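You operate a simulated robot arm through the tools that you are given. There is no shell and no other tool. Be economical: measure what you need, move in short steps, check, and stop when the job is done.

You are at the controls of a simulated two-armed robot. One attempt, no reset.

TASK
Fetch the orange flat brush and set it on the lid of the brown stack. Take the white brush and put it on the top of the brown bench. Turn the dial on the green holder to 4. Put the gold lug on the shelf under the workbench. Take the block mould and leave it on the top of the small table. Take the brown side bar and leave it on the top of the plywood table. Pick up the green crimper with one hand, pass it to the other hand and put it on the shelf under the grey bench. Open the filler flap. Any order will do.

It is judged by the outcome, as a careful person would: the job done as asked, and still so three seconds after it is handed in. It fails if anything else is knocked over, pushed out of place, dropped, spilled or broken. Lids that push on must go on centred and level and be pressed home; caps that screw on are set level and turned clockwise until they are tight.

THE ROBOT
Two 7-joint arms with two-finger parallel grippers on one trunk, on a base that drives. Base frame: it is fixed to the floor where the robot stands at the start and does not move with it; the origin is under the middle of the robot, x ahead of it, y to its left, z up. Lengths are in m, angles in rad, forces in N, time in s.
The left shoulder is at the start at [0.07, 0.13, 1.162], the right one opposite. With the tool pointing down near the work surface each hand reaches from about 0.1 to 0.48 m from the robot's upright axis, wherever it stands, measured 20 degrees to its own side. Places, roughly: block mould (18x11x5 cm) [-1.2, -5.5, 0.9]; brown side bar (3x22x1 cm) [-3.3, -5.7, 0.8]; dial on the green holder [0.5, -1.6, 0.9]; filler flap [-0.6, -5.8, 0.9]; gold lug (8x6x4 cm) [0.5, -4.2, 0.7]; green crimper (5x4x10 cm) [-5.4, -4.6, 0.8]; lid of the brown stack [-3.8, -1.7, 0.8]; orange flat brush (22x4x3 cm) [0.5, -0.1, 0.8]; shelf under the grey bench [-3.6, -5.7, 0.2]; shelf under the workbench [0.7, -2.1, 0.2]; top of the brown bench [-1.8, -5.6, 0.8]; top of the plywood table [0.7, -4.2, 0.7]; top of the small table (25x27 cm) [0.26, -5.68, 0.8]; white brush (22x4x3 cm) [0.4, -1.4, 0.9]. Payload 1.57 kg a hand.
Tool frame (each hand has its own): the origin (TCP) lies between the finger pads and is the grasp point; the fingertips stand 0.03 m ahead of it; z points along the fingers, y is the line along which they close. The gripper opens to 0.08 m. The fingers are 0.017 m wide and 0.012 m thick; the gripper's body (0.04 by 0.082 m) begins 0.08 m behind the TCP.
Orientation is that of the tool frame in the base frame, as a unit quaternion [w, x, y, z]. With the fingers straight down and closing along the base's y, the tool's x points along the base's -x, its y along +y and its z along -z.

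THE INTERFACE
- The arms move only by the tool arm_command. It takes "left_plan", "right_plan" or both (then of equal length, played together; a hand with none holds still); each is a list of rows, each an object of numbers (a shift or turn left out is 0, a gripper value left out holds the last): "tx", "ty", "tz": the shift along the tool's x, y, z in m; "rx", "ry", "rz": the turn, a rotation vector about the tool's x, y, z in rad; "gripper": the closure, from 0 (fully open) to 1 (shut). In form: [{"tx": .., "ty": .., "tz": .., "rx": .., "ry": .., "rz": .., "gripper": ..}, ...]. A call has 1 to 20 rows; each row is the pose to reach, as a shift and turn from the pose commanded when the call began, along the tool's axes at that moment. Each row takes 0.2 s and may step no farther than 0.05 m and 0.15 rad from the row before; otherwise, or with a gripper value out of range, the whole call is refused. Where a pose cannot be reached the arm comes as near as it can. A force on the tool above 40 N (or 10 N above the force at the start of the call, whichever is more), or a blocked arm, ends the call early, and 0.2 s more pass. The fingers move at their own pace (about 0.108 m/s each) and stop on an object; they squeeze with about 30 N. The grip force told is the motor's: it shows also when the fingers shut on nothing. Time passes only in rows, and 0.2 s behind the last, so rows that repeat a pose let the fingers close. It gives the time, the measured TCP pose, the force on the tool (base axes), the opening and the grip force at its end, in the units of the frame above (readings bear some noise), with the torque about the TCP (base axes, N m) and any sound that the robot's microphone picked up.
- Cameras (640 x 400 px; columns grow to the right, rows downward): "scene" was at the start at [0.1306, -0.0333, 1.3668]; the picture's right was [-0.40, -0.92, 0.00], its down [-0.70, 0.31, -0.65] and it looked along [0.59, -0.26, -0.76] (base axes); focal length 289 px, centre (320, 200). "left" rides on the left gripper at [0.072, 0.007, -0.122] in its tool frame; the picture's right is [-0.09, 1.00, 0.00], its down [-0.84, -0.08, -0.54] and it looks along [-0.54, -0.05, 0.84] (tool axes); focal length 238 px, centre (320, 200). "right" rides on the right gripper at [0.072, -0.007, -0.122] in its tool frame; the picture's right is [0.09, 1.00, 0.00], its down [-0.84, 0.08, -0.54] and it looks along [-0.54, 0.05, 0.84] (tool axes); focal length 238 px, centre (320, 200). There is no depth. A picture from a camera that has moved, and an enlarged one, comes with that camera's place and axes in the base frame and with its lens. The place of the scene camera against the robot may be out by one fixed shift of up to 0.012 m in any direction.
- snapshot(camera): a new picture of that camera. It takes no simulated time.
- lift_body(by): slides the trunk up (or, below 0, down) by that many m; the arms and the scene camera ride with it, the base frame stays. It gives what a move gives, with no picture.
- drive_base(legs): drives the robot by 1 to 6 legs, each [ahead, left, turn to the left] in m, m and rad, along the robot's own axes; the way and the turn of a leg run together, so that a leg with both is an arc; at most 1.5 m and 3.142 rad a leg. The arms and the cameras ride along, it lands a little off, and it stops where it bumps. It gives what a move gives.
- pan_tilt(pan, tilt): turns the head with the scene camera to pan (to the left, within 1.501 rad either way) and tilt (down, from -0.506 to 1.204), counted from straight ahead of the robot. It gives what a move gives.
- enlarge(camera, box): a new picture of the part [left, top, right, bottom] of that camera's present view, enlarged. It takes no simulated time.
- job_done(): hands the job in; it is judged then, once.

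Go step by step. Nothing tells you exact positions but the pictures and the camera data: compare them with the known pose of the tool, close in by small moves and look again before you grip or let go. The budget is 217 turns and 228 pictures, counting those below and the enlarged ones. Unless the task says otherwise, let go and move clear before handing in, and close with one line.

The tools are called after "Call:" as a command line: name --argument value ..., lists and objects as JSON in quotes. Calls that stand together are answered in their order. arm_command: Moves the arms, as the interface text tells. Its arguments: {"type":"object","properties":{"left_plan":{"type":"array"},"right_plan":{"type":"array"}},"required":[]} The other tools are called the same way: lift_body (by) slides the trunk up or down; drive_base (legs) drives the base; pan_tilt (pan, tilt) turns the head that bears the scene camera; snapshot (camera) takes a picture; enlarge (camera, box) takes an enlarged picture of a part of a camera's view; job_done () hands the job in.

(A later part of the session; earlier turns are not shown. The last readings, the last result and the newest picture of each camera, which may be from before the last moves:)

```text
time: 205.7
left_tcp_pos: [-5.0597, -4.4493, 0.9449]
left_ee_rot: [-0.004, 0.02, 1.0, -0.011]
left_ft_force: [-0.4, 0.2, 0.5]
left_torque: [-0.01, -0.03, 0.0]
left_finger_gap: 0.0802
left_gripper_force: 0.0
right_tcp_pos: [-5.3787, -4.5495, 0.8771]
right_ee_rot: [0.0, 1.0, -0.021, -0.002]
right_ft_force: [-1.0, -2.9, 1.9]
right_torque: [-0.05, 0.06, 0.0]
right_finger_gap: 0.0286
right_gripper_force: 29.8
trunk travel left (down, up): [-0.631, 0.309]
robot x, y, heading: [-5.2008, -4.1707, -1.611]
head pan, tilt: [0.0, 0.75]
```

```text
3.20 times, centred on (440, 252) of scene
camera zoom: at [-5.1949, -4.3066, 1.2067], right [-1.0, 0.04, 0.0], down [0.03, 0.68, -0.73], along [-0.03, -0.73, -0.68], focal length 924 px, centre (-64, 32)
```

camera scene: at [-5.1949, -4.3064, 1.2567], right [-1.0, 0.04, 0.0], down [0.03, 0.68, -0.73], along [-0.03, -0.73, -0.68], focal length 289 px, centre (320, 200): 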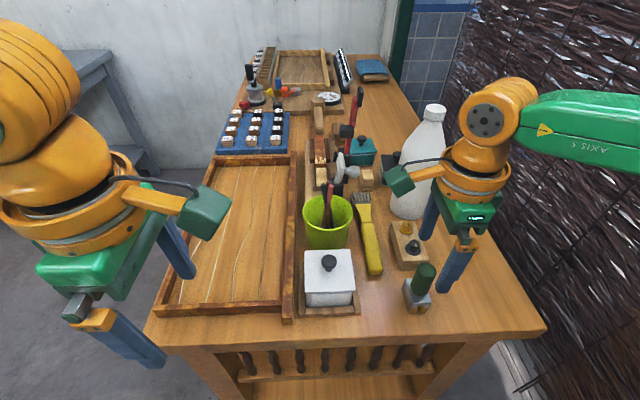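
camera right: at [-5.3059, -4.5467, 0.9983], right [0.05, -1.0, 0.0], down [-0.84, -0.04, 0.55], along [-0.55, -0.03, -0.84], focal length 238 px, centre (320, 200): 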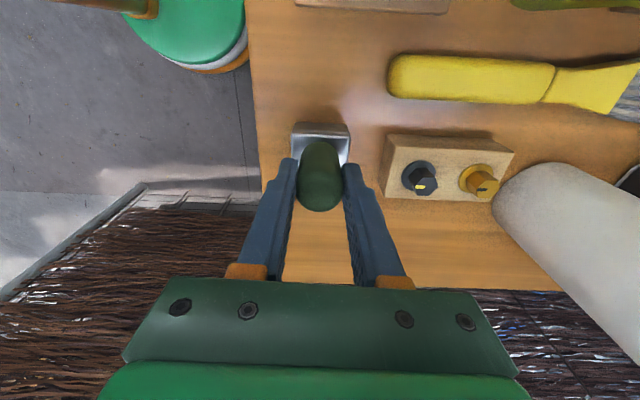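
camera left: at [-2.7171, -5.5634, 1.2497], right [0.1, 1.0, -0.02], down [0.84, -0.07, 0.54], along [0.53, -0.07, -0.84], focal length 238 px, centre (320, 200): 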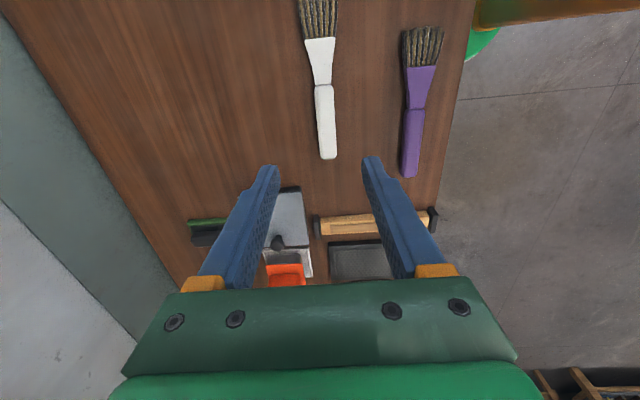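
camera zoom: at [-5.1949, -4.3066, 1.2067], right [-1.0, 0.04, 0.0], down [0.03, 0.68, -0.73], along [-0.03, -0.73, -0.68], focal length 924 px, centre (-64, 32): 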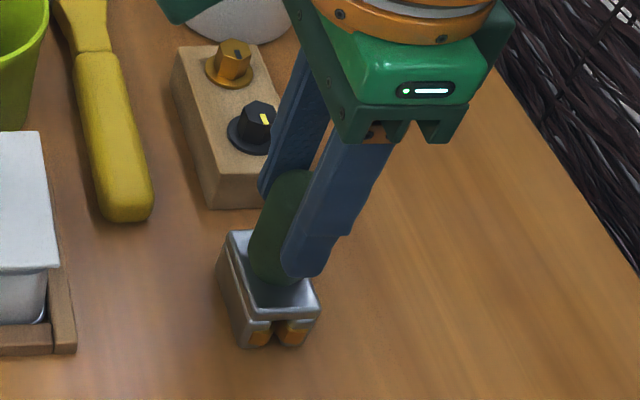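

The crimper is gripped. I'll lift it, back away from the table, and start turning the left hand to point horizontally so it can take the steel base.

Call:
lift_body --by 0.22

Call:
drive_base --legs '[[-0.4, 0, 0]]'

Call:
arm_command --left_plan '[{"rx": 0.08, "ry": 0.08, "rz": -0.08}, {"rx": 0.16, "ry": 0.16, "rz": -0.16}, {"rx": 0.24, "ry": 0.24, "rz": -0.24}, {"rx": 0.32, "ry": 0.32, "rz": -0.32}, {"rx": 0.4, "ry": 0.4, "rz": -0.4}, {"rx": 0.48, "ry": 0.48, "rz": -0.48}, {"rx": 0.56, "ry": 0.56, "rz": -0.56}, {"rx": 0.64, "ry": 0.64, "rz": -0.64}, {"rx": 0.72, "ry": 0.72, "rz": -0.72}, {"rx": 0.8, "ry": 0.8, "rz": -0.8}, {"rx": 0.88, "ry": 0.88, "rz": -0.88}, {"rx": 0.96, "ry": 0.96, "rz": -0.96}, {"rx": 1.04, "ry": 1.04, "rz": -1.04}, {"rx": 1.12, "ry": 1.12, "rz": -1.12}, {"rx": 1.209, "ry": 1.209, "rz": -1.209}]'

Call:
snapshot --camera "scene"

```text
time: 208.0
left_tcp_pos: [-5.06, -4.4503, 1.1646]
left_ee_rot: [-0.004, 0.019, 1.0, -0.01]
left_ft_force: [0.3, -0.2, 0.5]
left_torque: [0.01, 0.0, -0.01]
left_finger_gap: 0.0799
left_gripper_force: 0.0
right_tcp_pos: [-5.3796, -4.5503, 1.0959]
right_ee_rot: [-0.002, 1.0, -0.021, -0.003]
right_ft_force: [1.0, -0.4, -2.2]
right_torque: [0.03, -0.02, -0.01]
right_finger_gap: 0.0286
right_gripper_force: 30.0
trunk travel left (down, up): [-0.851, 0.089]
robot x, y, heading: [-5.1966, -4.1718, -1.61]
head pan, tilt: [0.0, 0.75]
```

```text
time: 210.5
left_tcp_pos: [-5.0436, -4.0569, 1.1658]
left_ee_rot: [-0.004, 0.022, 1.0, -0.01]
left_ft_force: [0.0, -0.4, 0.2]
left_torque: [0.02, 0.0, 0.01]
left_finger_gap: 0.0799
left_gripper_force: 0.1
right_tcp_pos: [-5.3621, -4.1556, 1.0955]
right_ee_rot: [-0.001, 1.0, -0.023, -0.001]
right_ft_force: [0.8, 0.5, -2.4]
right_torque: [0.04, -0.02, 0.0]
right_finger_gap: 0.0287
right_gripper_force: 29.8
trunk travel left (down, up): [-0.851, 0.089]
robot x, y, heading: [-5.1813, -3.7779, -1.615]
head pan, tilt: [0.0, 0.75]
```

```text
refused: row 15 steps farther than a row can; nothing moved
```

```text
145 pictures are left
camera scene: at [-5.1782, -3.9137, 1.4264], right [-1.0, 0.04, 0.0], down [0.03, 0.68, -0.73], along [-0.03, -0.73, -0.68], focal length 289 px, centre (320, 200)
```

scene: 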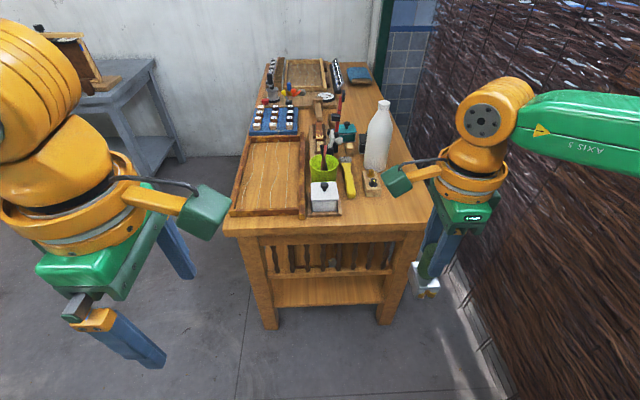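

The last step was too big; I'll retry with finer steps while moving the left hand ahead a little.

Call:
arm_command --left_plan '[{"ty": -0.01, "rx": 0.0756, "ry": 0.0756, "rz": -0.0756}, {"ty": -0.02, "rx": 0.151, "ry": 0.151, "rz": -0.151}, {"ty": -0.03, "rx": 0.227, "ry": 0.227, "rz": -0.227}, {"ty": -0.04, "rx": 0.302, "ry": 0.302, "rz": -0.302}, {"ty": -0.05, "rx": 0.378, "ry": 0.378, "rz": -0.378}, {"ty": -0.06, "rx": 0.453, "ry": 0.453, "rz": -0.453}, {"ty": -0.07, "rx": 0.529, "ry": 0.529, "rz": -0.529}, {"ty": -0.08, "rx": 0.605, "ry": 0.605, "rz": -0.605}, {"ty": -0.09, "rx": 0.68, "ry": 0.68, "rz": -0.68}, {"ty": -0.1, "rx": 0.756, "ry": 0.756, "rz": -0.756}, {"ty": -0.11, "rx": 0.831, "ry": 0.831, "rz": -0.831}, {"ty": -0.12, "rx": 0.907, "ry": 0.907, "rz": -0.907}, {"ty": -0.12, "rx": 0.982, "ry": 0.982, "rz": -0.982}, {"ty": -0.12, "rx": 1.058, "ry": 1.058, "rz": -1.058}, {"ty": -0.12, "rx": 1.134, "ry": 1.134, "rz": -1.134}, {"ty": -0.12, "rx": 1.209, "ry": 1.209, "rz": -1.209}]'

Call:
snapshot --camera "scene"

```text
time: 213.9
left_tcp_pos: [-5.0457, -4.2283, 1.168]
left_ee_rot: [-0.462, -0.422, 0.645, -0.438]
left_ft_force: [-0.6, 0.5, 0.5]
left_torque: [-0.03, 0.02, 0.03]
left_finger_gap: 0.0803
left_gripper_force: 0.0
left hand out of reach, approached as far as the arm can: row 9, 10, 11, 12, 13, 14, 15, 16
right_tcp_pos: [-5.3622, -4.1546, 1.0966]
right_ee_rot: [-0.001, 1.0, -0.023, -0.003]
right_ft_force: [1.3, -0.1, -1.8]
right_torque: [0.0, -0.05, -0.02]
right_finger_gap: 0.0283
right_gripper_force: 29.8
trunk travel left (down, up): [-0.851, 0.089]
robot x, y, heading: [-5.1806, -3.7783, -1.613]
head pan, tilt: [0.0, 0.75]
```

```text
144 pictures are left
camera scene: at [-5.178, -3.9112, 1.4266], right [-1.0, 0.04, 0.0], down [0.03, 0.68, -0.73], along [-0.03, -0.73, -0.68], focal length 289 px, centre (320, 200)
```

scene: 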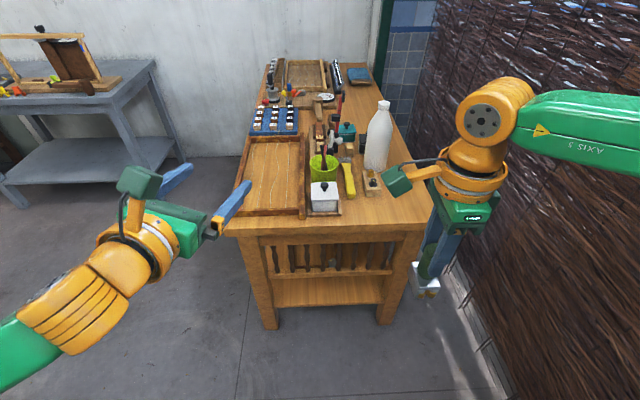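

The left hand now points forward. I'll swing it to yaw right about 45° and slide it below the crimper, so the base can then be lowered into its open jaws.

Call:
arm_command --left_plan '[{"tx": -0.034, "ty": 0.006, "tz": 0.007, "rx": -0.076, "ry": 0.033, "rz": -0.017}, {"tx": -0.068, "ty": 0.012, "tz": 0.013, "rx": -0.152, "ry": 0.066, "rz": -0.034}, {"tx": -0.102, "ty": 0.018, "tz": 0.02, "rx": -0.228, "ry": 0.1, "rz": -0.051}, {"tx": -0.137, "ty": 0.025, "tz": 0.027, "rx": -0.304, "ry": 0.133, "rz": -0.068}, {"tx": -0.171, "ty": 0.031, "tz": 0.033, "rx": -0.38, "ry": 0.166, "rz": -0.085}, {"tx": -0.205, "ty": 0.037, "tz": 0.04, "rx": -0.456, "ry": 0.2, "rz": -0.102}, {"tx": -0.2396, "ty": 0.043, "tz": 0.0466, "rx": -0.532, "ry": 0.234, "rz": -0.122}, {"tx": -0.2396, "ty": 0.043, "tz": 0.0466, "rx": -0.532, "ry": 0.234, "rz": -0.122}]' --right_plan '[{"ty": 0.01}, {"ty": 0.02}, {"ty": 0.03}, {"ty": 0.04}, {"ty": 0.05}, {"ty": 0.05}, {"ty": 0.05}, {"ty": 0.05}]'

Call:
snapshot --camera "scene"

```text
time: 215.7
left_tcp_pos: [-5.0442, -4.232, 0.9226]
left_ee_rot: [-0.654, -0.269, 0.654, -0.269]
left_ft_force: [-0.2, -0.9, 0.6]
left_torque: [0.01, 0.0, -0.01]
left_finger_gap: 0.0799
left_gripper_force: 0.1
right_tcp_pos: [-5.3757, -4.1885, 1.0937]
right_ee_rot: [0.0, 1.0, -0.023, -0.003]
right_ft_force: [0.1, -0.3, -1.7]
right_torque: [-0.02, -0.01, 0.02]
right_finger_gap: 0.0285
right_gripper_force: 29.6
right hand out of reach, approached as far as the arm can: row 3, 4, 5, 6, 7, 8
trunk travel left (down, up): [-0.851, 0.089]
robot x, y, heading: [-5.1844, -3.7776, -1.618]
head pan, tilt: [0.0, 0.75]
```

```text
143 pictures are left
camera scene: at [-5.1781, -3.911, 1.4267], right [-1.0, 0.04, 0.0], down [0.03, 0.68, -0.73], along [-0.03, -0.73, -0.68], focal length 289 px, centre (320, 200)
```

scene: 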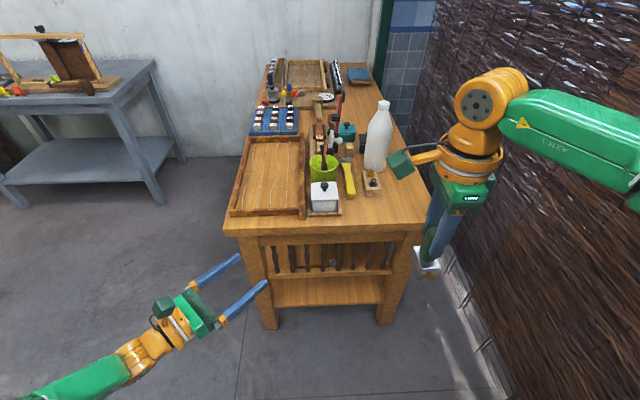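

The left hand is level, yawed 45° right and below the crimper's height. I'll slide it under the crimper.

Call:
arm_command --left_plan '[{"ty": 0.027, "tz": 0.02}, {"ty": 0.053, "tz": 0.041}, {"ty": 0.08, "tz": 0.061}, {"ty": 0.106, "tz": 0.082}, {"ty": 0.133, "tz": 0.102}, {"ty": 0.159, "tz": 0.123}, {"ty": 0.186, "tz": 0.143}, {"ty": 0.212, "tz": 0.164}, {"ty": 0.239, "tz": 0.184}, {"ty": 0.2655, "tz": 0.205}, {"ty": 0.2655, "tz": 0.205}]'

Call:
snapshot --camera "scene"

Call:
snapshot --camera "left"

Call:
snapshot --camera "right"

```text
time: 218.1
left_tcp_pos: [-5.3669, -4.1928, 0.9153]
left_ee_rot: [-0.647, -0.271, 0.658, -0.276]
left_ft_force: [-0.8, 0.8, -0.3]
left_torque: [0.02, 0.01, -0.01]
left_finger_gap: 0.0798
left_gripper_force: 0.0
right_tcp_pos: [-5.3764, -4.1871, 1.0945]
right_ee_rot: [-0.001, 1.0, -0.022, -0.003]
right_ft_force: [0.0, -1.0, -1.8]
right_torque: [-0.01, -0.01, -0.02]
right_finger_gap: 0.0286
right_gripper_force: 30.3
trunk travel left (down, up): [-0.851, 0.089]
robot x, y, heading: [-5.1807, -3.7762, -1.62]
head pan, tilt: [0.0, 0.75]
```

```text
142 pictures are left
camera scene: at [-5.1773, -3.9114, 1.4266], right [-1.0, 0.04, 0.0], down [0.03, 0.68, -0.73], along [-0.03, -0.73, -0.68], focal length 289 px, centre (320, 200)
```

scene: 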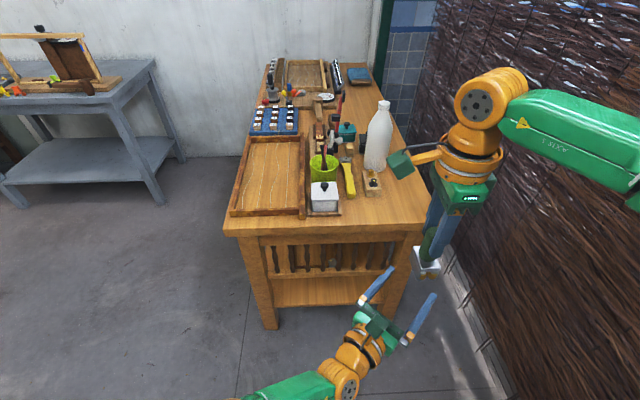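

```text
141 pictures are left
camera left: at [-5.2862, -4.1008, 0.987], right [-0.71, 0.7, -0.1], down [0.45, 0.33, -0.83], along [-0.55, -0.63, -0.55], focal length 238 px, centre (320, 200)
```

left: 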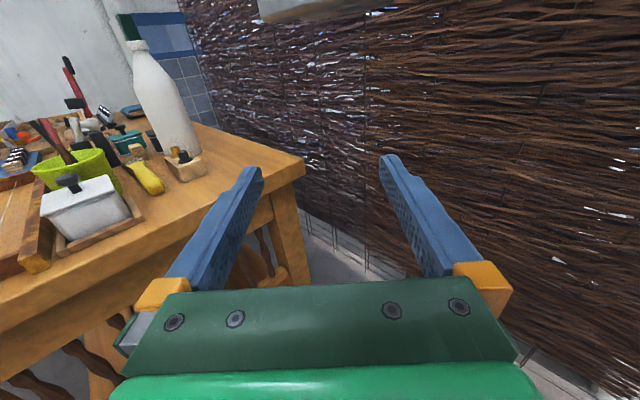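

```text
140 pictures are left
camera right: at [-5.3024, -4.1848, 1.2157], right [0.05, -1.0, 0.0], down [-0.84, -0.04, 0.55], along [-0.55, -0.02, -0.84], focal length 238 px, centre (320, 200)
```

right: 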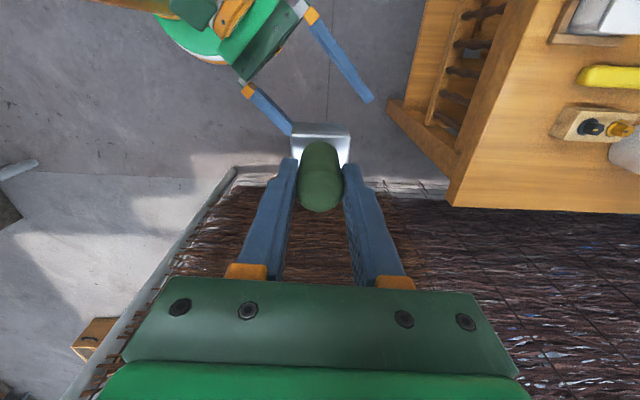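

The jaws are under the crimper, but its base sits 45° to them. I'll turn the right hand by -45° so the base faces line up.

Call:
arm_command --right_plan '[{"rz": -0.14}, {"rz": -0.28}, {"rz": -0.42}, {"rz": -0.56}, {"rz": -0.7}, {"rz": -0.8}, {"rz": -0.8}]'

Call:
snapshot --camera "right"

Call:
snapshot --camera "left"

Call:
enlarge --camera "scene" --box '[320, 160, 520, 380]'

```text
time: 219.7
left_tcp_pos: [-5.3688, -4.1934, 0.9177]
left_ee_rot: [-0.648, -0.27, 0.656, -0.276]
left_ft_force: [-0.1, -0.4, 0.3]
left_torque: [-0.02, 0.01, -0.02]
left_finger_gap: 0.0801
left_gripper_force: 0.0
right_tcp_pos: [-5.376, -4.1859, 1.094]
right_ee_rot: [-0.002, 0.929, 0.37, -0.002]
right_ft_force: [0.9, 0.2, -2.6]
right_torque: [-0.01, 0.01, 0.02]
right_finger_gap: 0.0284
right_gripper_force: 30.2
trunk travel left (down, up): [-0.851, 0.089]
robot x, y, heading: [-5.1803, -3.7764, -1.621]
head pan, tilt: [0.0, 0.75]
```

```text
139 pictures are left
camera right: at [-5.3275, -4.1329, 1.216], right [0.75, -0.66, -0.01], down [-0.55, -0.63, 0.54], along [-0.36, -0.41, -0.84], focal length 238 px, centre (320, 200)
```

right: 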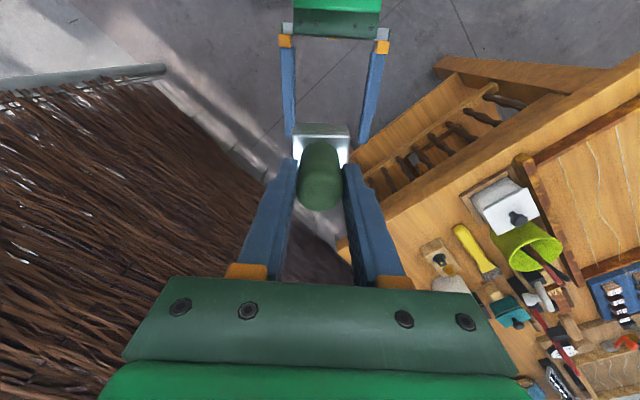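

```text
138 pictures are left
camera left: at [-5.2879, -4.101, 0.9888], right [-0.71, 0.7, -0.1], down [0.45, 0.33, -0.83], along [-0.55, -0.63, -0.54], focal length 238 px, centre (320, 200)
```

left: 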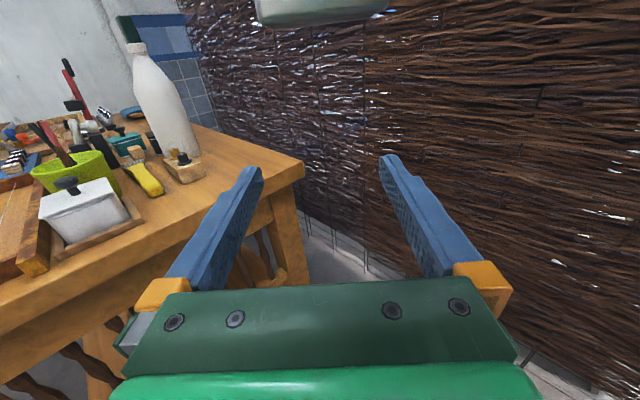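

```text
1.82 times, centred on (420, 270) of scene
camera zoom: at [-5.1783, -3.9113, 1.4266], right [-1.0, 0.04, 0.0], down [0.03, 0.68, -0.73], along [-0.03, -0.73, -0.68], focal length 525 px, centre (138, 73)
```

zoom: 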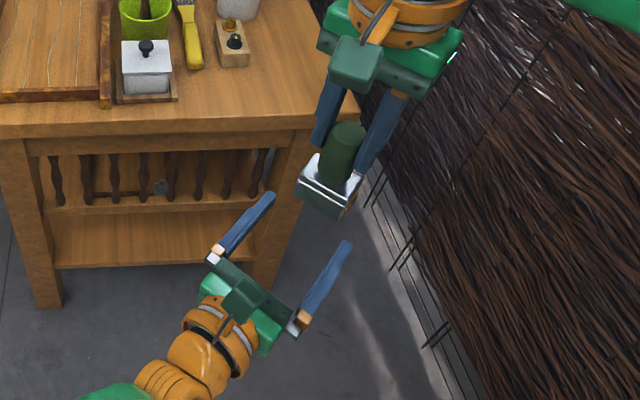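

Everything lines up. I'll shift the left hand 1 cm to centre, then lower the crimper 8 cm between its fingers.

Call:
arm_command --left_plan '[{"ty": 0.01}, {"ty": 0.01}, {"ty": 0.01}, {"ty": 0.01}, {"ty": 0.01}, {"ty": 0.01}]' --right_plan '[{"tz": 0.0}, {"tz": 0.02}, {"tz": 0.04}, {"tz": 0.06}, {"tz": 0.08}, {"tz": 0.08}]'

Call:
snapshot --camera "left"

Call:
snapshot --camera "right"

Call:
enlarge --camera "scene" --box '[320, 180, 480, 340]'

```text
time: 221.1
left_tcp_pos: [-5.3687, -4.1916, 0.9157]
left_ee_rot: [-0.643, -0.267, 0.659, -0.284]
left_ft_force: [-1.4, -0.3, 0.1]
left_torque: [0.0, -0.01, 0.03]
left_finger_gap: 0.0799
left_gripper_force: 0.1
right_tcp_pos: [-5.3787, -4.1828, 1.0157]
right_ee_rot: [0.0, 0.929, 0.369, -0.002]
right_ft_force: [-0.4, 0.2, -1.8]
right_torque: [0.06, 0.01, 0.02]
right_finger_gap: 0.0284
right_gripper_force: 29.5
right hand out of reach, approached as far as the arm can: row 5, 6
trunk travel left (down, up): [-0.851, 0.089]
robot x, y, heading: [-5.18, -3.7698, -1.617]
head pan, tilt: [0.0, 0.75]
```

```text
136 pictures are left
camera left: at [-5.2895, -4.0985, 0.9875], right [-0.71, 0.69, -0.12], down [0.46, 0.32, -0.83], along [-0.53, -0.65, -0.55], focal length 238 px, centre (320, 200)
```

left: 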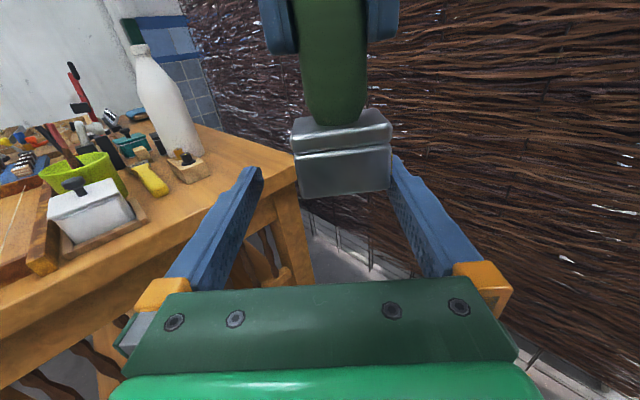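

```text
135 pictures are left
camera right: at [-5.3303, -4.1283, 1.1378], right [0.75, -0.66, 0.0], down [-0.55, -0.63, 0.54], along [-0.36, -0.41, -0.84], focal length 238 px, centre (320, 200)
```

right: 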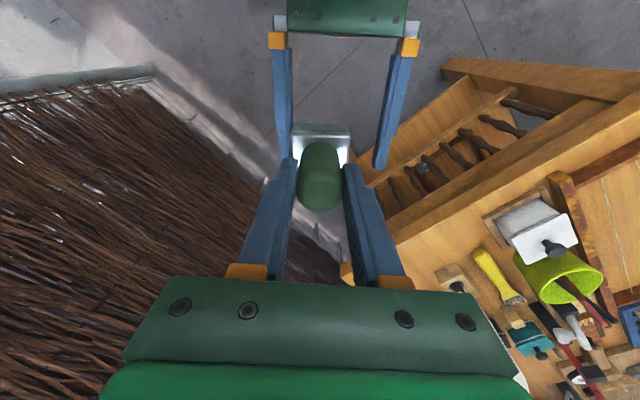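

```text
2.50 times, centred on (400, 260) of scene
camera zoom: at [-5.1781, -3.9112, 1.4266], right [-1.0, 0.04, 0.0], down [0.03, 0.68, -0.73], along [-0.03, -0.73, -0.68], focal length 722 px, centre (120, 50)
```

zoom: 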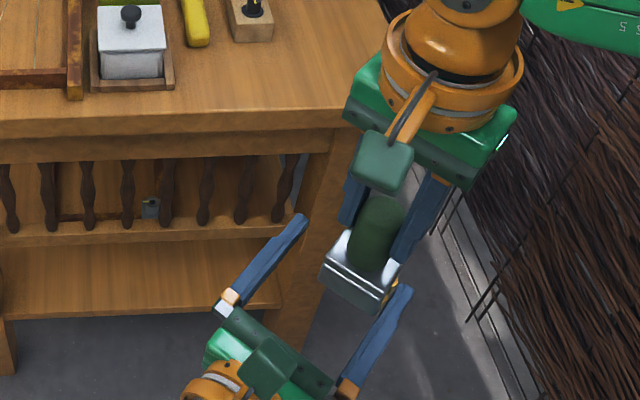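

The base is about 1 cm off-centre toward one finger. I'll shift the right hand 1.1 cm across and look again.

Call:
arm_command --right_plan '[{"ty": 0.006}, {"ty": 0.012}, {"ty": 0.012}]'

Call:
snapshot --camera "left"

```text
time: 221.9
left_tcp_pos: [-5.3671, -4.1912, 0.9149]
left_ee_rot: [-0.643, -0.269, 0.658, -0.285]
left_ft_force: [0.0, -0.3, 0.4]
left_torque: [0.0, -0.01, 0.0]
left_finger_gap: 0.08
left_gripper_force: 0.1
right_tcp_pos: [-5.3764, -4.1812, 1.0181]
right_ee_rot: [0.0, 0.93, 0.369, -0.002]
right_ft_force: [-0.5, -1.2, -2.1]
right_torque: [-0.01, -0.04, 0.01]
right_finger_gap: 0.0288
right_gripper_force: 29.7
right hand out of reach, approached as far as the arm can: row 1, 2, 3
trunk travel left (down, up): [-0.851, 0.089]
robot x, y, heading: [-5.1822, -3.778, -1.61]
head pan, tilt: [0.0, 0.75]
```

```text
133 pictures are left
camera left: at [-5.2892, -4.0984, 0.987], right [-0.71, 0.69, -0.12], down [0.46, 0.33, -0.83], along [-0.53, -0.65, -0.55], focal length 238 px, centre (320, 200)
```

left: 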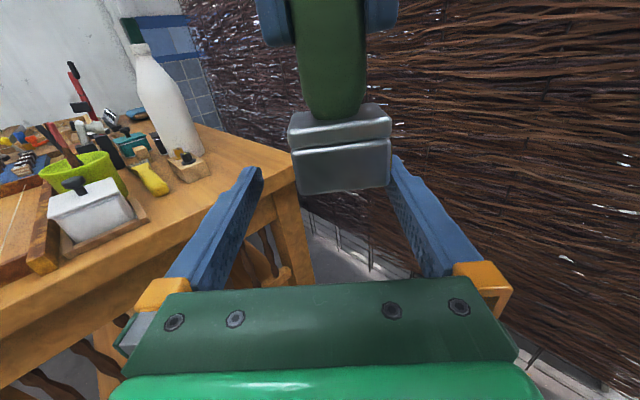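

Call:
arm_command --left_plan '[{"ty": 0.007, "tz": -0.006}, {"ty": 0.013, "tz": -0.012}, {"ty": 0.013, "tz": -0.012}]'

Call:
snapshot --camera "left"

```text
time: 222.7
left_tcp_pos: [-5.3774, -4.1789, 0.9291]
left_ee_rot: [0.653, 0.263, -0.65, 0.288]
left_ft_force: [0.0, 0.5, -0.7]
left_torque: [0.01, 0.01, 0.0]
left_finger_gap: 0.08
left_gripper_force: 0.1
right_tcp_pos: [-5.3762, -4.1817, 1.0195]
right_ee_rot: [-0.001, 0.929, 0.369, -0.003]
right_ft_force: [-0.1, -0.2, -2.3]
right_torque: [0.0, 0.0, -0.05]
right_finger_gap: 0.0286
right_gripper_force: 30.0
trunk travel left (down, up): [-0.851, 0.089]
robot x, y, heading: [-5.1795, -3.7748, -1.614]
head pan, tilt: [0.0, 0.75]
```

```text
132 pictures are left
camera left: at [-5.2964, -4.084, 0.9984], right [-0.71, 0.69, -0.12], down [0.44, 0.3, -0.84], along [-0.55, -0.65, -0.52], focal length 238 px, centre (320, 200)
```

left: 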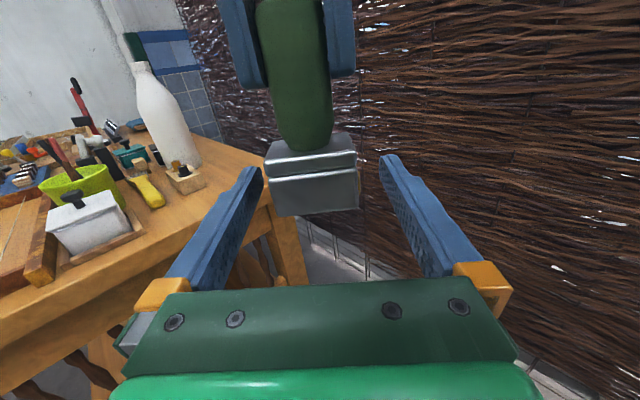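

Centred now, and at the right height. I'll close the left hand on the base.

Call:
arm_command --left_plan '[{"gripper": 0.3}, {"gripper": 0.6}, {"gripper": 1}, {"gripper": 1}, {"gripper": 1}]'

Call:
snapshot --camera "left"

```text
time: 223.8
left_tcp_pos: [-5.374, -4.1782, 0.9259]
left_ee_rot: [-0.651, -0.261, 0.652, -0.289]
left_ft_force: [-9.2, 12.5, 5.6]
left_torque: [-0.24, 0.1, 0.15]
left_finger_gap: 0.0483
left_gripper_force: 29.2
right_tcp_pos: [-5.3751, -4.181, 1.0173]
right_ee_rot: [-0.003, 0.93, 0.368, 0.0]
right_ft_force: [8.6, -11.8, -7.4]
right_torque: [-0.77, -0.88, -0.2]
right_finger_gap: 0.0288
right_gripper_force: 30.1
trunk travel left (down, up): [-0.851, 0.089]
robot x, y, heading: [-5.1794, -3.7766, -1.617]
head pan, tilt: [0.0, 0.75]
stopped in row 5 (right hand): the force on the tool passed its limit at 41 N (the readings are from after the stop); the commanded pose is now the measured one
```

```text
131 pictures are left
camera left: at [-5.2929, -4.0836, 0.9951], right [-0.71, 0.69, -0.13], down [0.45, 0.31, -0.84], along [-0.54, -0.66, -0.53], focal length 238 px, centre (320, 200)
```

left: 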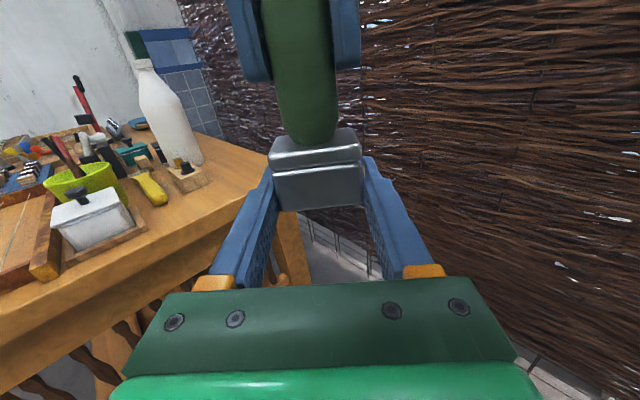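

The left hand holds the base (gap 4.8 cm). I'll open the right hand and raise it clear.

Call:
arm_command --right_plan '[{"gripper": 0.5}, {"gripper": 0.3}, {"gripper": 0.3}, {"tz": -0.03, "gripper": 0.3}, {"tz": -0.07, "gripper": 0.2}, {"tz": -0.11, "gripper": 0.0}, {"tz": -0.11, "gripper": 0.0}]'

Call:
snapshot --camera "left"

Call:
snapshot --camera "scene"

```text
time: 225.4
left_tcp_pos: [-5.3729, -4.1786, 0.9247]
left_ee_rot: [-0.649, -0.264, 0.653, -0.289]
left_ft_force: [0.5, -0.4, 0.8]
left_torque: [0.01, 0.0, 0.02]
left_finger_gap: 0.048
left_gripper_force: 29.5
right_tcp_pos: [-5.3757, -4.1814, 1.1252]
right_ee_rot: [-0.003, 0.93, 0.368, -0.001]
right_ft_force: [0.9, 0.6, -0.1]
right_torque: [0.02, -0.01, 0.03]
right_finger_gap: 0.08
right_gripper_force: 0.1
trunk travel left (down, up): [-0.851, 0.089]
robot x, y, heading: [-5.1806, -3.7759, -1.62]
head pan, tilt: [0.0, 0.75]
```

```text
130 pictures are left
camera left: at [-5.2925, -4.0838, 0.9938], right [-0.71, 0.69, -0.13], down [0.45, 0.31, -0.84], along [-0.54, -0.66, -0.53], focal length 238 px, centre (320, 200)
```

left: 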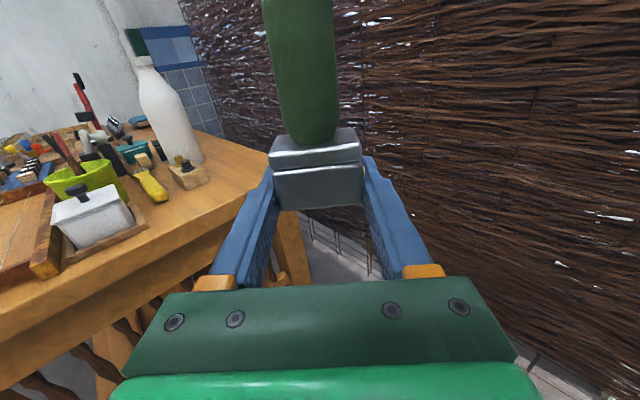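

```text
129 pictures are left
camera scene: at [-5.1784, -3.9114, 1.4266], right [-1.0, 0.04, 0.0], down [0.03, 0.68, -0.73], along [-0.03, -0.73, -0.68], focal length 289 px, centre (320, 200)
```

scene: 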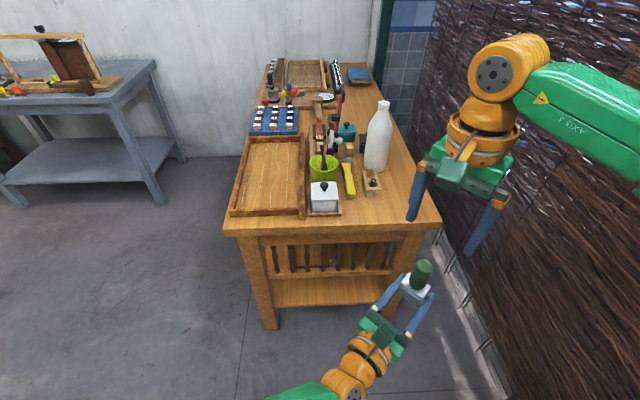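

Handover done. I'll swing the left hand back to the left pointing ahead, and retract the right hand.

Call:
arm_command --left_plan '[{"ty": -0.025, "tz": -0.0195, "rx": 0.0}, {"ty": -0.051, "tz": -0.039, "rx": 0.08}, {"ty": -0.076, "tz": -0.0585, "rx": 0.17}, {"ty": -0.102, "tz": -0.078, "rx": 0.26}, {"ty": -0.127, "tz": -0.0975, "rx": 0.35}, {"ty": -0.152, "tz": -0.117, "rx": 0.44}, {"ty": -0.178, "tz": -0.1365, "rx": 0.53}, {"ty": -0.203, "tz": -0.156, "rx": 0.62}, {"ty": -0.229, "tz": -0.1755, "rx": 0.71}, {"ty": -0.254, "tz": -0.195, "rx": 0.785}, {"ty": -0.254, "tz": -0.195, "rx": 0.785}]' --right_plan '[{"tz": -0.03}, {"tz": -0.06}, {"tz": -0.06}, {"tz": -0.06}, {"tx": 0.02, "ty": -0.02, "tz": -0.06}, {"tx": 0.04, "ty": -0.04, "tz": -0.06}, {"tx": 0.06, "ty": -0.06, "tz": -0.06}, {"tx": 0.08, "ty": -0.08, "tz": -0.06}, {"tx": 0.1, "ty": -0.1, "tz": -0.06}, {"tx": 0.117, "ty": -0.124, "tz": -0.06}, {"tx": 0.117, "ty": -0.124, "tz": -0.06}]'

Call:
snapshot --camera "scene"

```text
time: 227.8
left_tcp_pos: [-5.0564, -4.2117, 0.9317]
left_ee_rot: [0.501, 0.494, -0.492, 0.513]
left_ft_force: [-0.1, 0.0, -2.0]
left_torque: [-0.01, -0.02, -0.01]
left_finger_gap: 0.048
left_gripper_force: 29.7
right_tcp_pos: [-5.376, -4.0107, 1.1871]
right_ee_rot: [-0.005, 0.93, 0.368, 0.0]
right_ft_force: [-0.5, 0.0, 0.0]
right_torque: [0.0, 0.0, -0.03]
right_finger_gap: 0.0801
right_gripper_force: 0.1
right hand out of reach, approached as far as the arm can: row 1, 2, 3, 4
trunk travel left (down, up): [-0.851, 0.089]
robot x, y, heading: [-5.1804, -3.777, -1.616]
head pan, tilt: [0.0, 0.75]
```

```text
128 pictures are left
camera scene: at [-5.1778, -3.9117, 1.4266], right [-1.0, 0.04, 0.0], down [0.03, 0.68, -0.73], along [-0.03, -0.73, -0.68], focal length 289 px, centre (320, 200)
```

scene: 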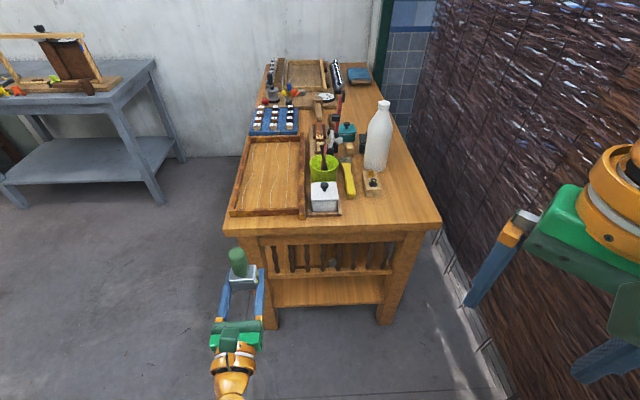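

The crimper is held level, pointing ahead. I'll drive round the table corner to stand in front of the grey bench.

Call:
drive_base --legs '[[0.3, 0.2, 0], [0, 0.45, 0], [0.5, 0, 0], [0, 0.75, 0.045]]'

Call:
snapshot --camera "scene"

```text
time: 238.6
left_tcp_pos: [-3.6846, -5.044, 0.933]
left_ee_rot: [0.484, 0.509, -0.477, 0.529]
left_ft_force: [-0.3, -0.9, -2.0]
left_torque: [0.04, 0.0, -0.05]
left_finger_gap: 0.0475
left_gripper_force: 30.1
right_tcp_pos: [-4.0145, -4.8635, 1.1861]
right_ee_rot: [-0.003, 0.918, 0.397, 0.0]
right_ft_force: [0.4, 0.2, 0.0]
right_torque: [-0.01, -0.02, 0.04]
right_finger_gap: 0.08
right_gripper_force: 0.1
trunk travel left (down, up): [-0.851, 0.089]
robot x, y, heading: [-3.8343, -4.6148, -1.549]
head pan, tilt: [0.0, 0.75]
```

```text
127 pictures are left
camera scene: at [-3.8246, -4.7515, 1.4266], right [-1.0, -0.02, 0.0], down [-0.01, 0.68, -0.73], along [0.01, -0.73, -0.68], focal length 289 px, centre (320, 200)
```

scene: 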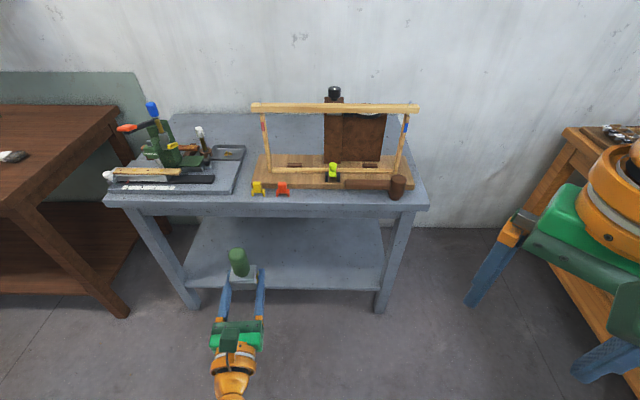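

The shelf is open at the front (front edge y≈-5.44, z≈0.22). I'll lower the trunk 0.62 m and then look.

Call:
lift_body --by -0.62

Call:
pan_tilt --pan 0 --tilt 0.45

Call:
snapshot --camera "scene"

Call:
snapshot --camera "left"

```text
refused: -0.62 is not a number from -0.4 to 0.4
```

```text
time: 239.4
left_tcp_pos: [-3.6833, -5.0432, 0.9323]
left_ee_rot: [0.484, 0.509, -0.476, 0.529]
left_ft_force: [0.4, -0.1, -2.0]
left_torque: [0.0, -0.01, 0.02]
left_finger_gap: 0.0477
left_gripper_force: 29.7
right_tcp_pos: [-4.0134, -4.8634, 1.1862]
right_ee_rot: [-0.006, 0.918, 0.398, -0.001]
right_ft_force: [0.3, -0.6, 0.2]
right_torque: [-0.01, 0.01, 0.02]
right_finger_gap: 0.08
right_gripper_force: 0.0
trunk travel left (down, up): [-0.851, 0.089]
robot x, y, heading: [-3.8344, -4.6184, -1.554]
head pan, tilt: [0.0, 0.45]
```

```text
126 pictures are left
camera scene: at [-3.8229, -4.7605, 1.453], right [-1.0, -0.02, 0.0], down [-0.01, 0.44, -0.9], along [0.02, -0.9, -0.44], focal length 289 px, centre (320, 200)
```

scene: 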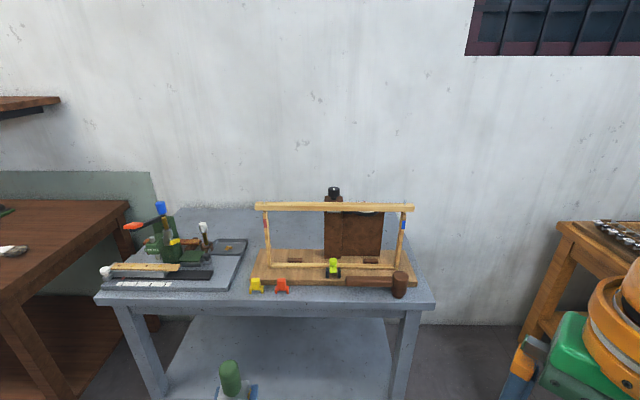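

```text
125 pictures are left
camera left: at [-3.699, -4.9206, 0.9991], right [-0.99, -0.08, -0.1], down [0.05, 0.52, -0.85], along [0.12, -0.85, -0.52], focal length 238 px, centre (320, 200)
```

left: 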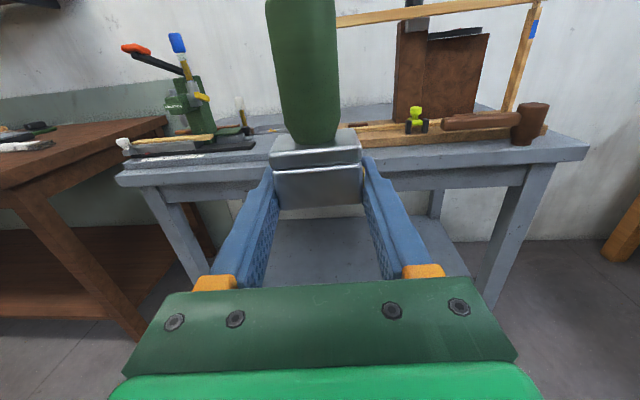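

Call:
lift_body --by -0.4

Call:
lift_body --by -0.22

Call:
snapshot --camera "scene"

Call:
snapshot --camera "left"

```text
time: 243.2
left_tcp_pos: [-3.6828, -5.0438, 0.5326]
left_ee_rot: [0.484, 0.509, -0.476, 0.529]
left_ft_force: [0.2, -0.2, -2.1]
left_torque: [0.0, -0.03, -0.04]
left_finger_gap: 0.0479
left_gripper_force: 30.0
right_tcp_pos: [-4.0145, -4.8618, 0.7881]
right_ee_rot: [-0.005, 0.917, 0.398, -0.001]
right_ft_force: [-0.1, 0.4, 0.3]
right_torque: [0.01, 0.02, 0.0]
right_finger_gap: 0.0801
right_gripper_force: 0.0
trunk travel left (down, up): [-0.451, 0.489]
robot x, y, heading: [-3.8345, -4.615, -1.553]
head pan, tilt: [0.0, 0.45]
```

```text
time: 245.5
left_tcp_pos: [-3.6819, -5.0437, 0.3118]
left_ee_rot: [0.484, 0.509, -0.476, 0.529]
left_ft_force: [0.6, 0.0, -2.2]
left_torque: [0.02, -0.03, 0.02]
left_finger_gap: 0.0479
left_gripper_force: 29.9
right_tcp_pos: [-4.0151, -4.8622, 0.5663]
right_ee_rot: [-0.006, 0.917, 0.398, -0.001]
right_ft_force: [0.1, 1.3, 0.2]
right_torque: [0.0, -0.01, -0.03]
right_finger_gap: 0.0799
right_gripper_force: 0.0
trunk travel left (down, up): [-0.231, 0.709]
robot x, y, heading: [-3.8323, -4.6141, -1.548]
head pan, tilt: [0.0, 0.45]
```

```text
124 pictures are left
camera scene: at [-3.8232, -4.7602, 0.8331], right [-1.0, -0.02, 0.0], down [-0.01, 0.44, -0.9], along [0.02, -0.9, -0.44], focal length 289 px, centre (320, 200)
```

scene: 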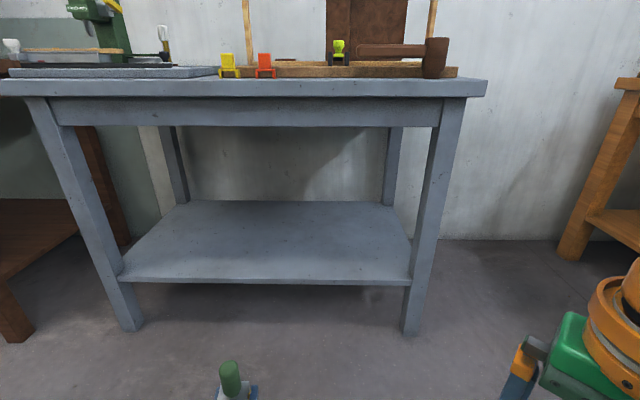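

```text
123 pictures are left
camera left: at [-3.6992, -4.9203, 0.3792], right [-0.99, -0.08, -0.1], down [0.05, 0.52, -0.85], along [0.12, -0.85, -0.52], focal length 238 px, centre (320, 200)
```

left: 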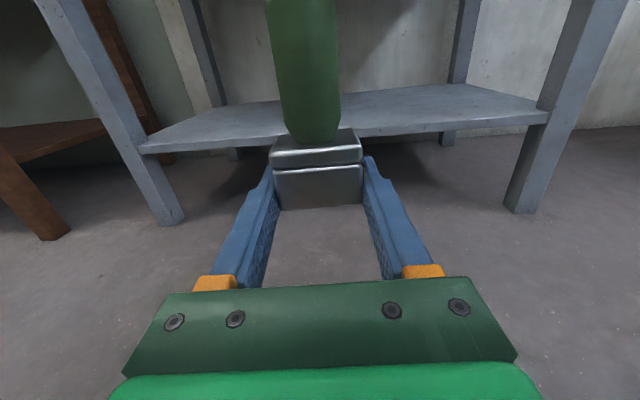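

The shelf is at z≈0.225 and the crimper's bottom at ≈0.295, so it clears. I'll drive ahead to bring it over the shelf.

Call:
drive_base --legs '[[0.41, 0, 0]]'

Call:
arm_command --left_plan '[{"tz": 0.02}, {"tz": 0.04}, {"tz": 0.06}, {"tz": 0.08}, {"tz": 0.08}]'

Call:
pan_tilt --pan 0.3 --tilt 0.75

Call:
snapshot --camera "scene"

Call:
snapshot --camera "left"

```text
time: 248.1
left_tcp_pos: [-3.6824, -5.4605, 0.3113]
left_ee_rot: [0.487, 0.506, -0.479, 0.526]
left_ft_force: [-1.4, 1.0, -2.8]
left_torque: [0.0, -0.03, -0.02]
left_finger_gap: 0.048
left_gripper_force: 30.1
right_tcp_pos: [-4.0116, -5.2757, 0.5659]
right_ee_rot: [-0.005, 0.919, 0.393, -0.001]
right_ft_force: [-0.3, 0.3, -0.4]
right_torque: [-0.04, 0.01, 0.0]
right_finger_gap: 0.0802
right_gripper_force: 0.0
trunk travel left (down, up): [-0.231, 0.709]
robot x, y, heading: [-3.8289, -5.0285, -1.563]
head pan, tilt: [0.0, 0.45]
```

```text
time: 249.3
left_tcp_pos: [-3.6769, -5.5414, 0.3139]
left_ee_rot: [0.487, 0.507, -0.48, 0.525]
left_ft_force: [0.3, 0.0, -1.7]
left_torque: [0.0, 0.0, 0.03]
left_finger_gap: 0.0477
left_gripper_force: 30.2
right_tcp_pos: [-4.0122, -5.2749, 0.567]
right_ee_rot: [-0.005, 0.919, 0.393, 0.0]
right_ft_force: [0.5, -0.3, 0.3]
right_torque: [-0.02, 0.01, 0.01]
right_finger_gap: 0.0799
right_gripper_force: 0.1
trunk travel left (down, up): [-0.231, 0.709]
robot x, y, heading: [-3.8336, -5.0333, -1.567]
head pan, tilt: [0.0, 0.45]
```

```text
time: 250.1
left_tcp_pos: [-3.6774, -5.5417, 0.3143]
left_ee_rot: [0.487, 0.506, -0.479, 0.526]
left_ft_force: [-0.6, 0.3, -1.0]
left_torque: [0.0, 0.02, -0.01]
left_finger_gap: 0.0478
left_gripper_force: 30.0
right_tcp_pos: [-4.0126, -5.2749, 0.5671]
right_ee_rot: [-0.005, 0.92, 0.393, -0.001]
right_ft_force: [-0.1, 0.3, -0.8]
right_torque: [0.0, -0.02, -0.01]
right_finger_gap: 0.0798
right_gripper_force: 0.0
trunk travel left (down, up): [-0.231, 0.709]
robot x, y, heading: [-3.8307, -5.0297, -1.561]
head pan, tilt: [0.3, 0.75]
```

```text
122 pictures are left
camera scene: at [-3.7951, -5.1624, 0.8067], right [-0.95, -0.3, 0.0], down [-0.21, 0.65, -0.73], along [0.22, -0.7, -0.68], focal length 289 px, centre (320, 200)
```

scene: 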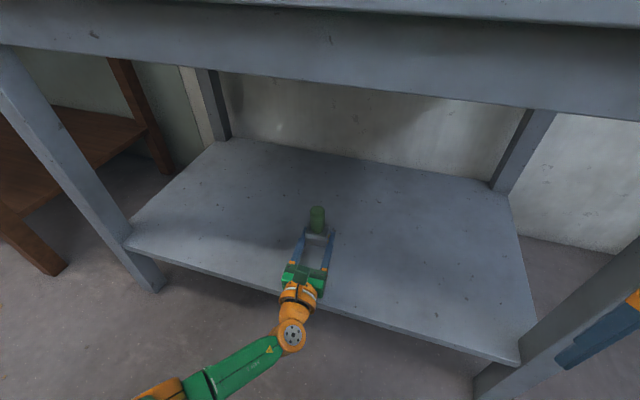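

```text
121 pictures are left
camera left: at [-3.6917, -5.4171, 0.3813], right [-0.99, -0.07, -0.1], down [0.05, 0.52, -0.85], along [0.11, -0.85, -0.52], focal length 238 px, centre (320, 200)
```

left: 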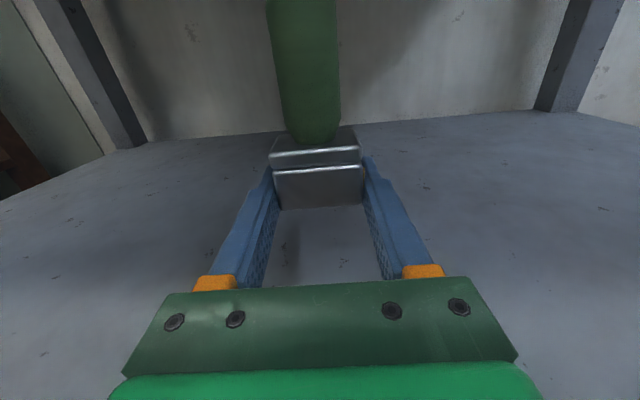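

To keep the gripper body ahead of the shelf edge (y≈-5.44) I'll pull back 3.7 cm, then lower in steps.

Call:
arm_command --left_plan '[{"tz": -0.018}, {"tz": -0.037}, {"tz": -0.037}]'

Call:
lift_body --by -0.04

Call:
lift_body --by -0.012

Call:
enlarge --camera "scene" --box '[240, 150, 400, 350]'

```text
time: 250.9
left_tcp_pos: [-3.6799, -5.503, 0.3113]
left_ee_rot: [0.487, 0.506, -0.479, 0.526]
left_ft_force: [0.5, -0.8, -1.9]
left_torque: [0.05, -0.03, 0.01]
left_finger_gap: 0.0478
left_gripper_force: 29.8
right_tcp_pos: [-4.0119, -5.2753, 0.5669]
right_ee_rot: [-0.005, 0.92, 0.393, -0.001]
right_ft_force: [-0.5, 0.2, -0.1]
right_torque: [-0.04, 0.01, -0.05]
right_finger_gap: 0.0801
right_gripper_force: 0.0
trunk travel left (down, up): [-0.231, 0.709]
robot x, y, heading: [-3.8303, -5.0307, -1.565]
head pan, tilt: [0.3, 0.75]
```

```text
time: 251.7
left_tcp_pos: [-3.6801, -5.5025, 0.2719]
left_ee_rot: [0.487, 0.507, -0.479, 0.526]
left_ft_force: [0.0, 0.4, -1.1]
left_torque: [0.03, 0.0, 0.02]
left_finger_gap: 0.0478
left_gripper_force: 29.8
right_tcp_pos: [-4.0128, -5.2756, 0.5265]
right_ee_rot: [-0.006, 0.92, 0.392, -0.001]
right_ft_force: [-0.7, 0.3, -0.2]
right_torque: [0.01, -0.01, 0.02]
right_finger_gap: 0.0798
right_gripper_force: 0.1
trunk travel left (down, up): [-0.191, 0.749]
robot x, y, heading: [-3.8281, -5.0295, -1.56]
head pan, tilt: [0.3, 0.75]
```

```text
time: 252.3
left_tcp_pos: [-3.6801, -5.5024, 0.26]
left_ee_rot: [0.486, 0.507, -0.478, 0.527]
left_ft_force: [0.0, 0.2, -2.4]
left_torque: [0.02, -0.03, 0.0]
left_finger_gap: 0.0479
left_gripper_force: 29.8
right_tcp_pos: [-4.0107, -5.2749, 0.515]
right_ee_rot: [-0.004, 0.92, 0.393, -0.001]
right_ft_force: [0.1, 0.3, -0.1]
right_torque: [-0.01, -0.02, 0.03]
right_finger_gap: 0.0799
right_gripper_force: 0.0
trunk travel left (down, up): [-0.179, 0.761]
robot x, y, heading: [-3.8274, -5.0308, -1.562]
head pan, tilt: [0.3, 0.75]
```

```text
2.00 times, centred on (320, 250) of scene
camera zoom: at [-3.795, -5.1622, 0.7546], right [-0.95, -0.3, 0.0], down [-0.21, 0.65, -0.73], along [0.22, -0.7, -0.68], focal length 578 px, centre (320, 100)
```

zoom: 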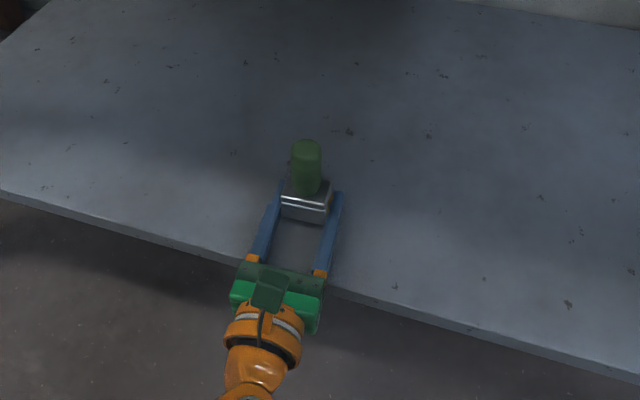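

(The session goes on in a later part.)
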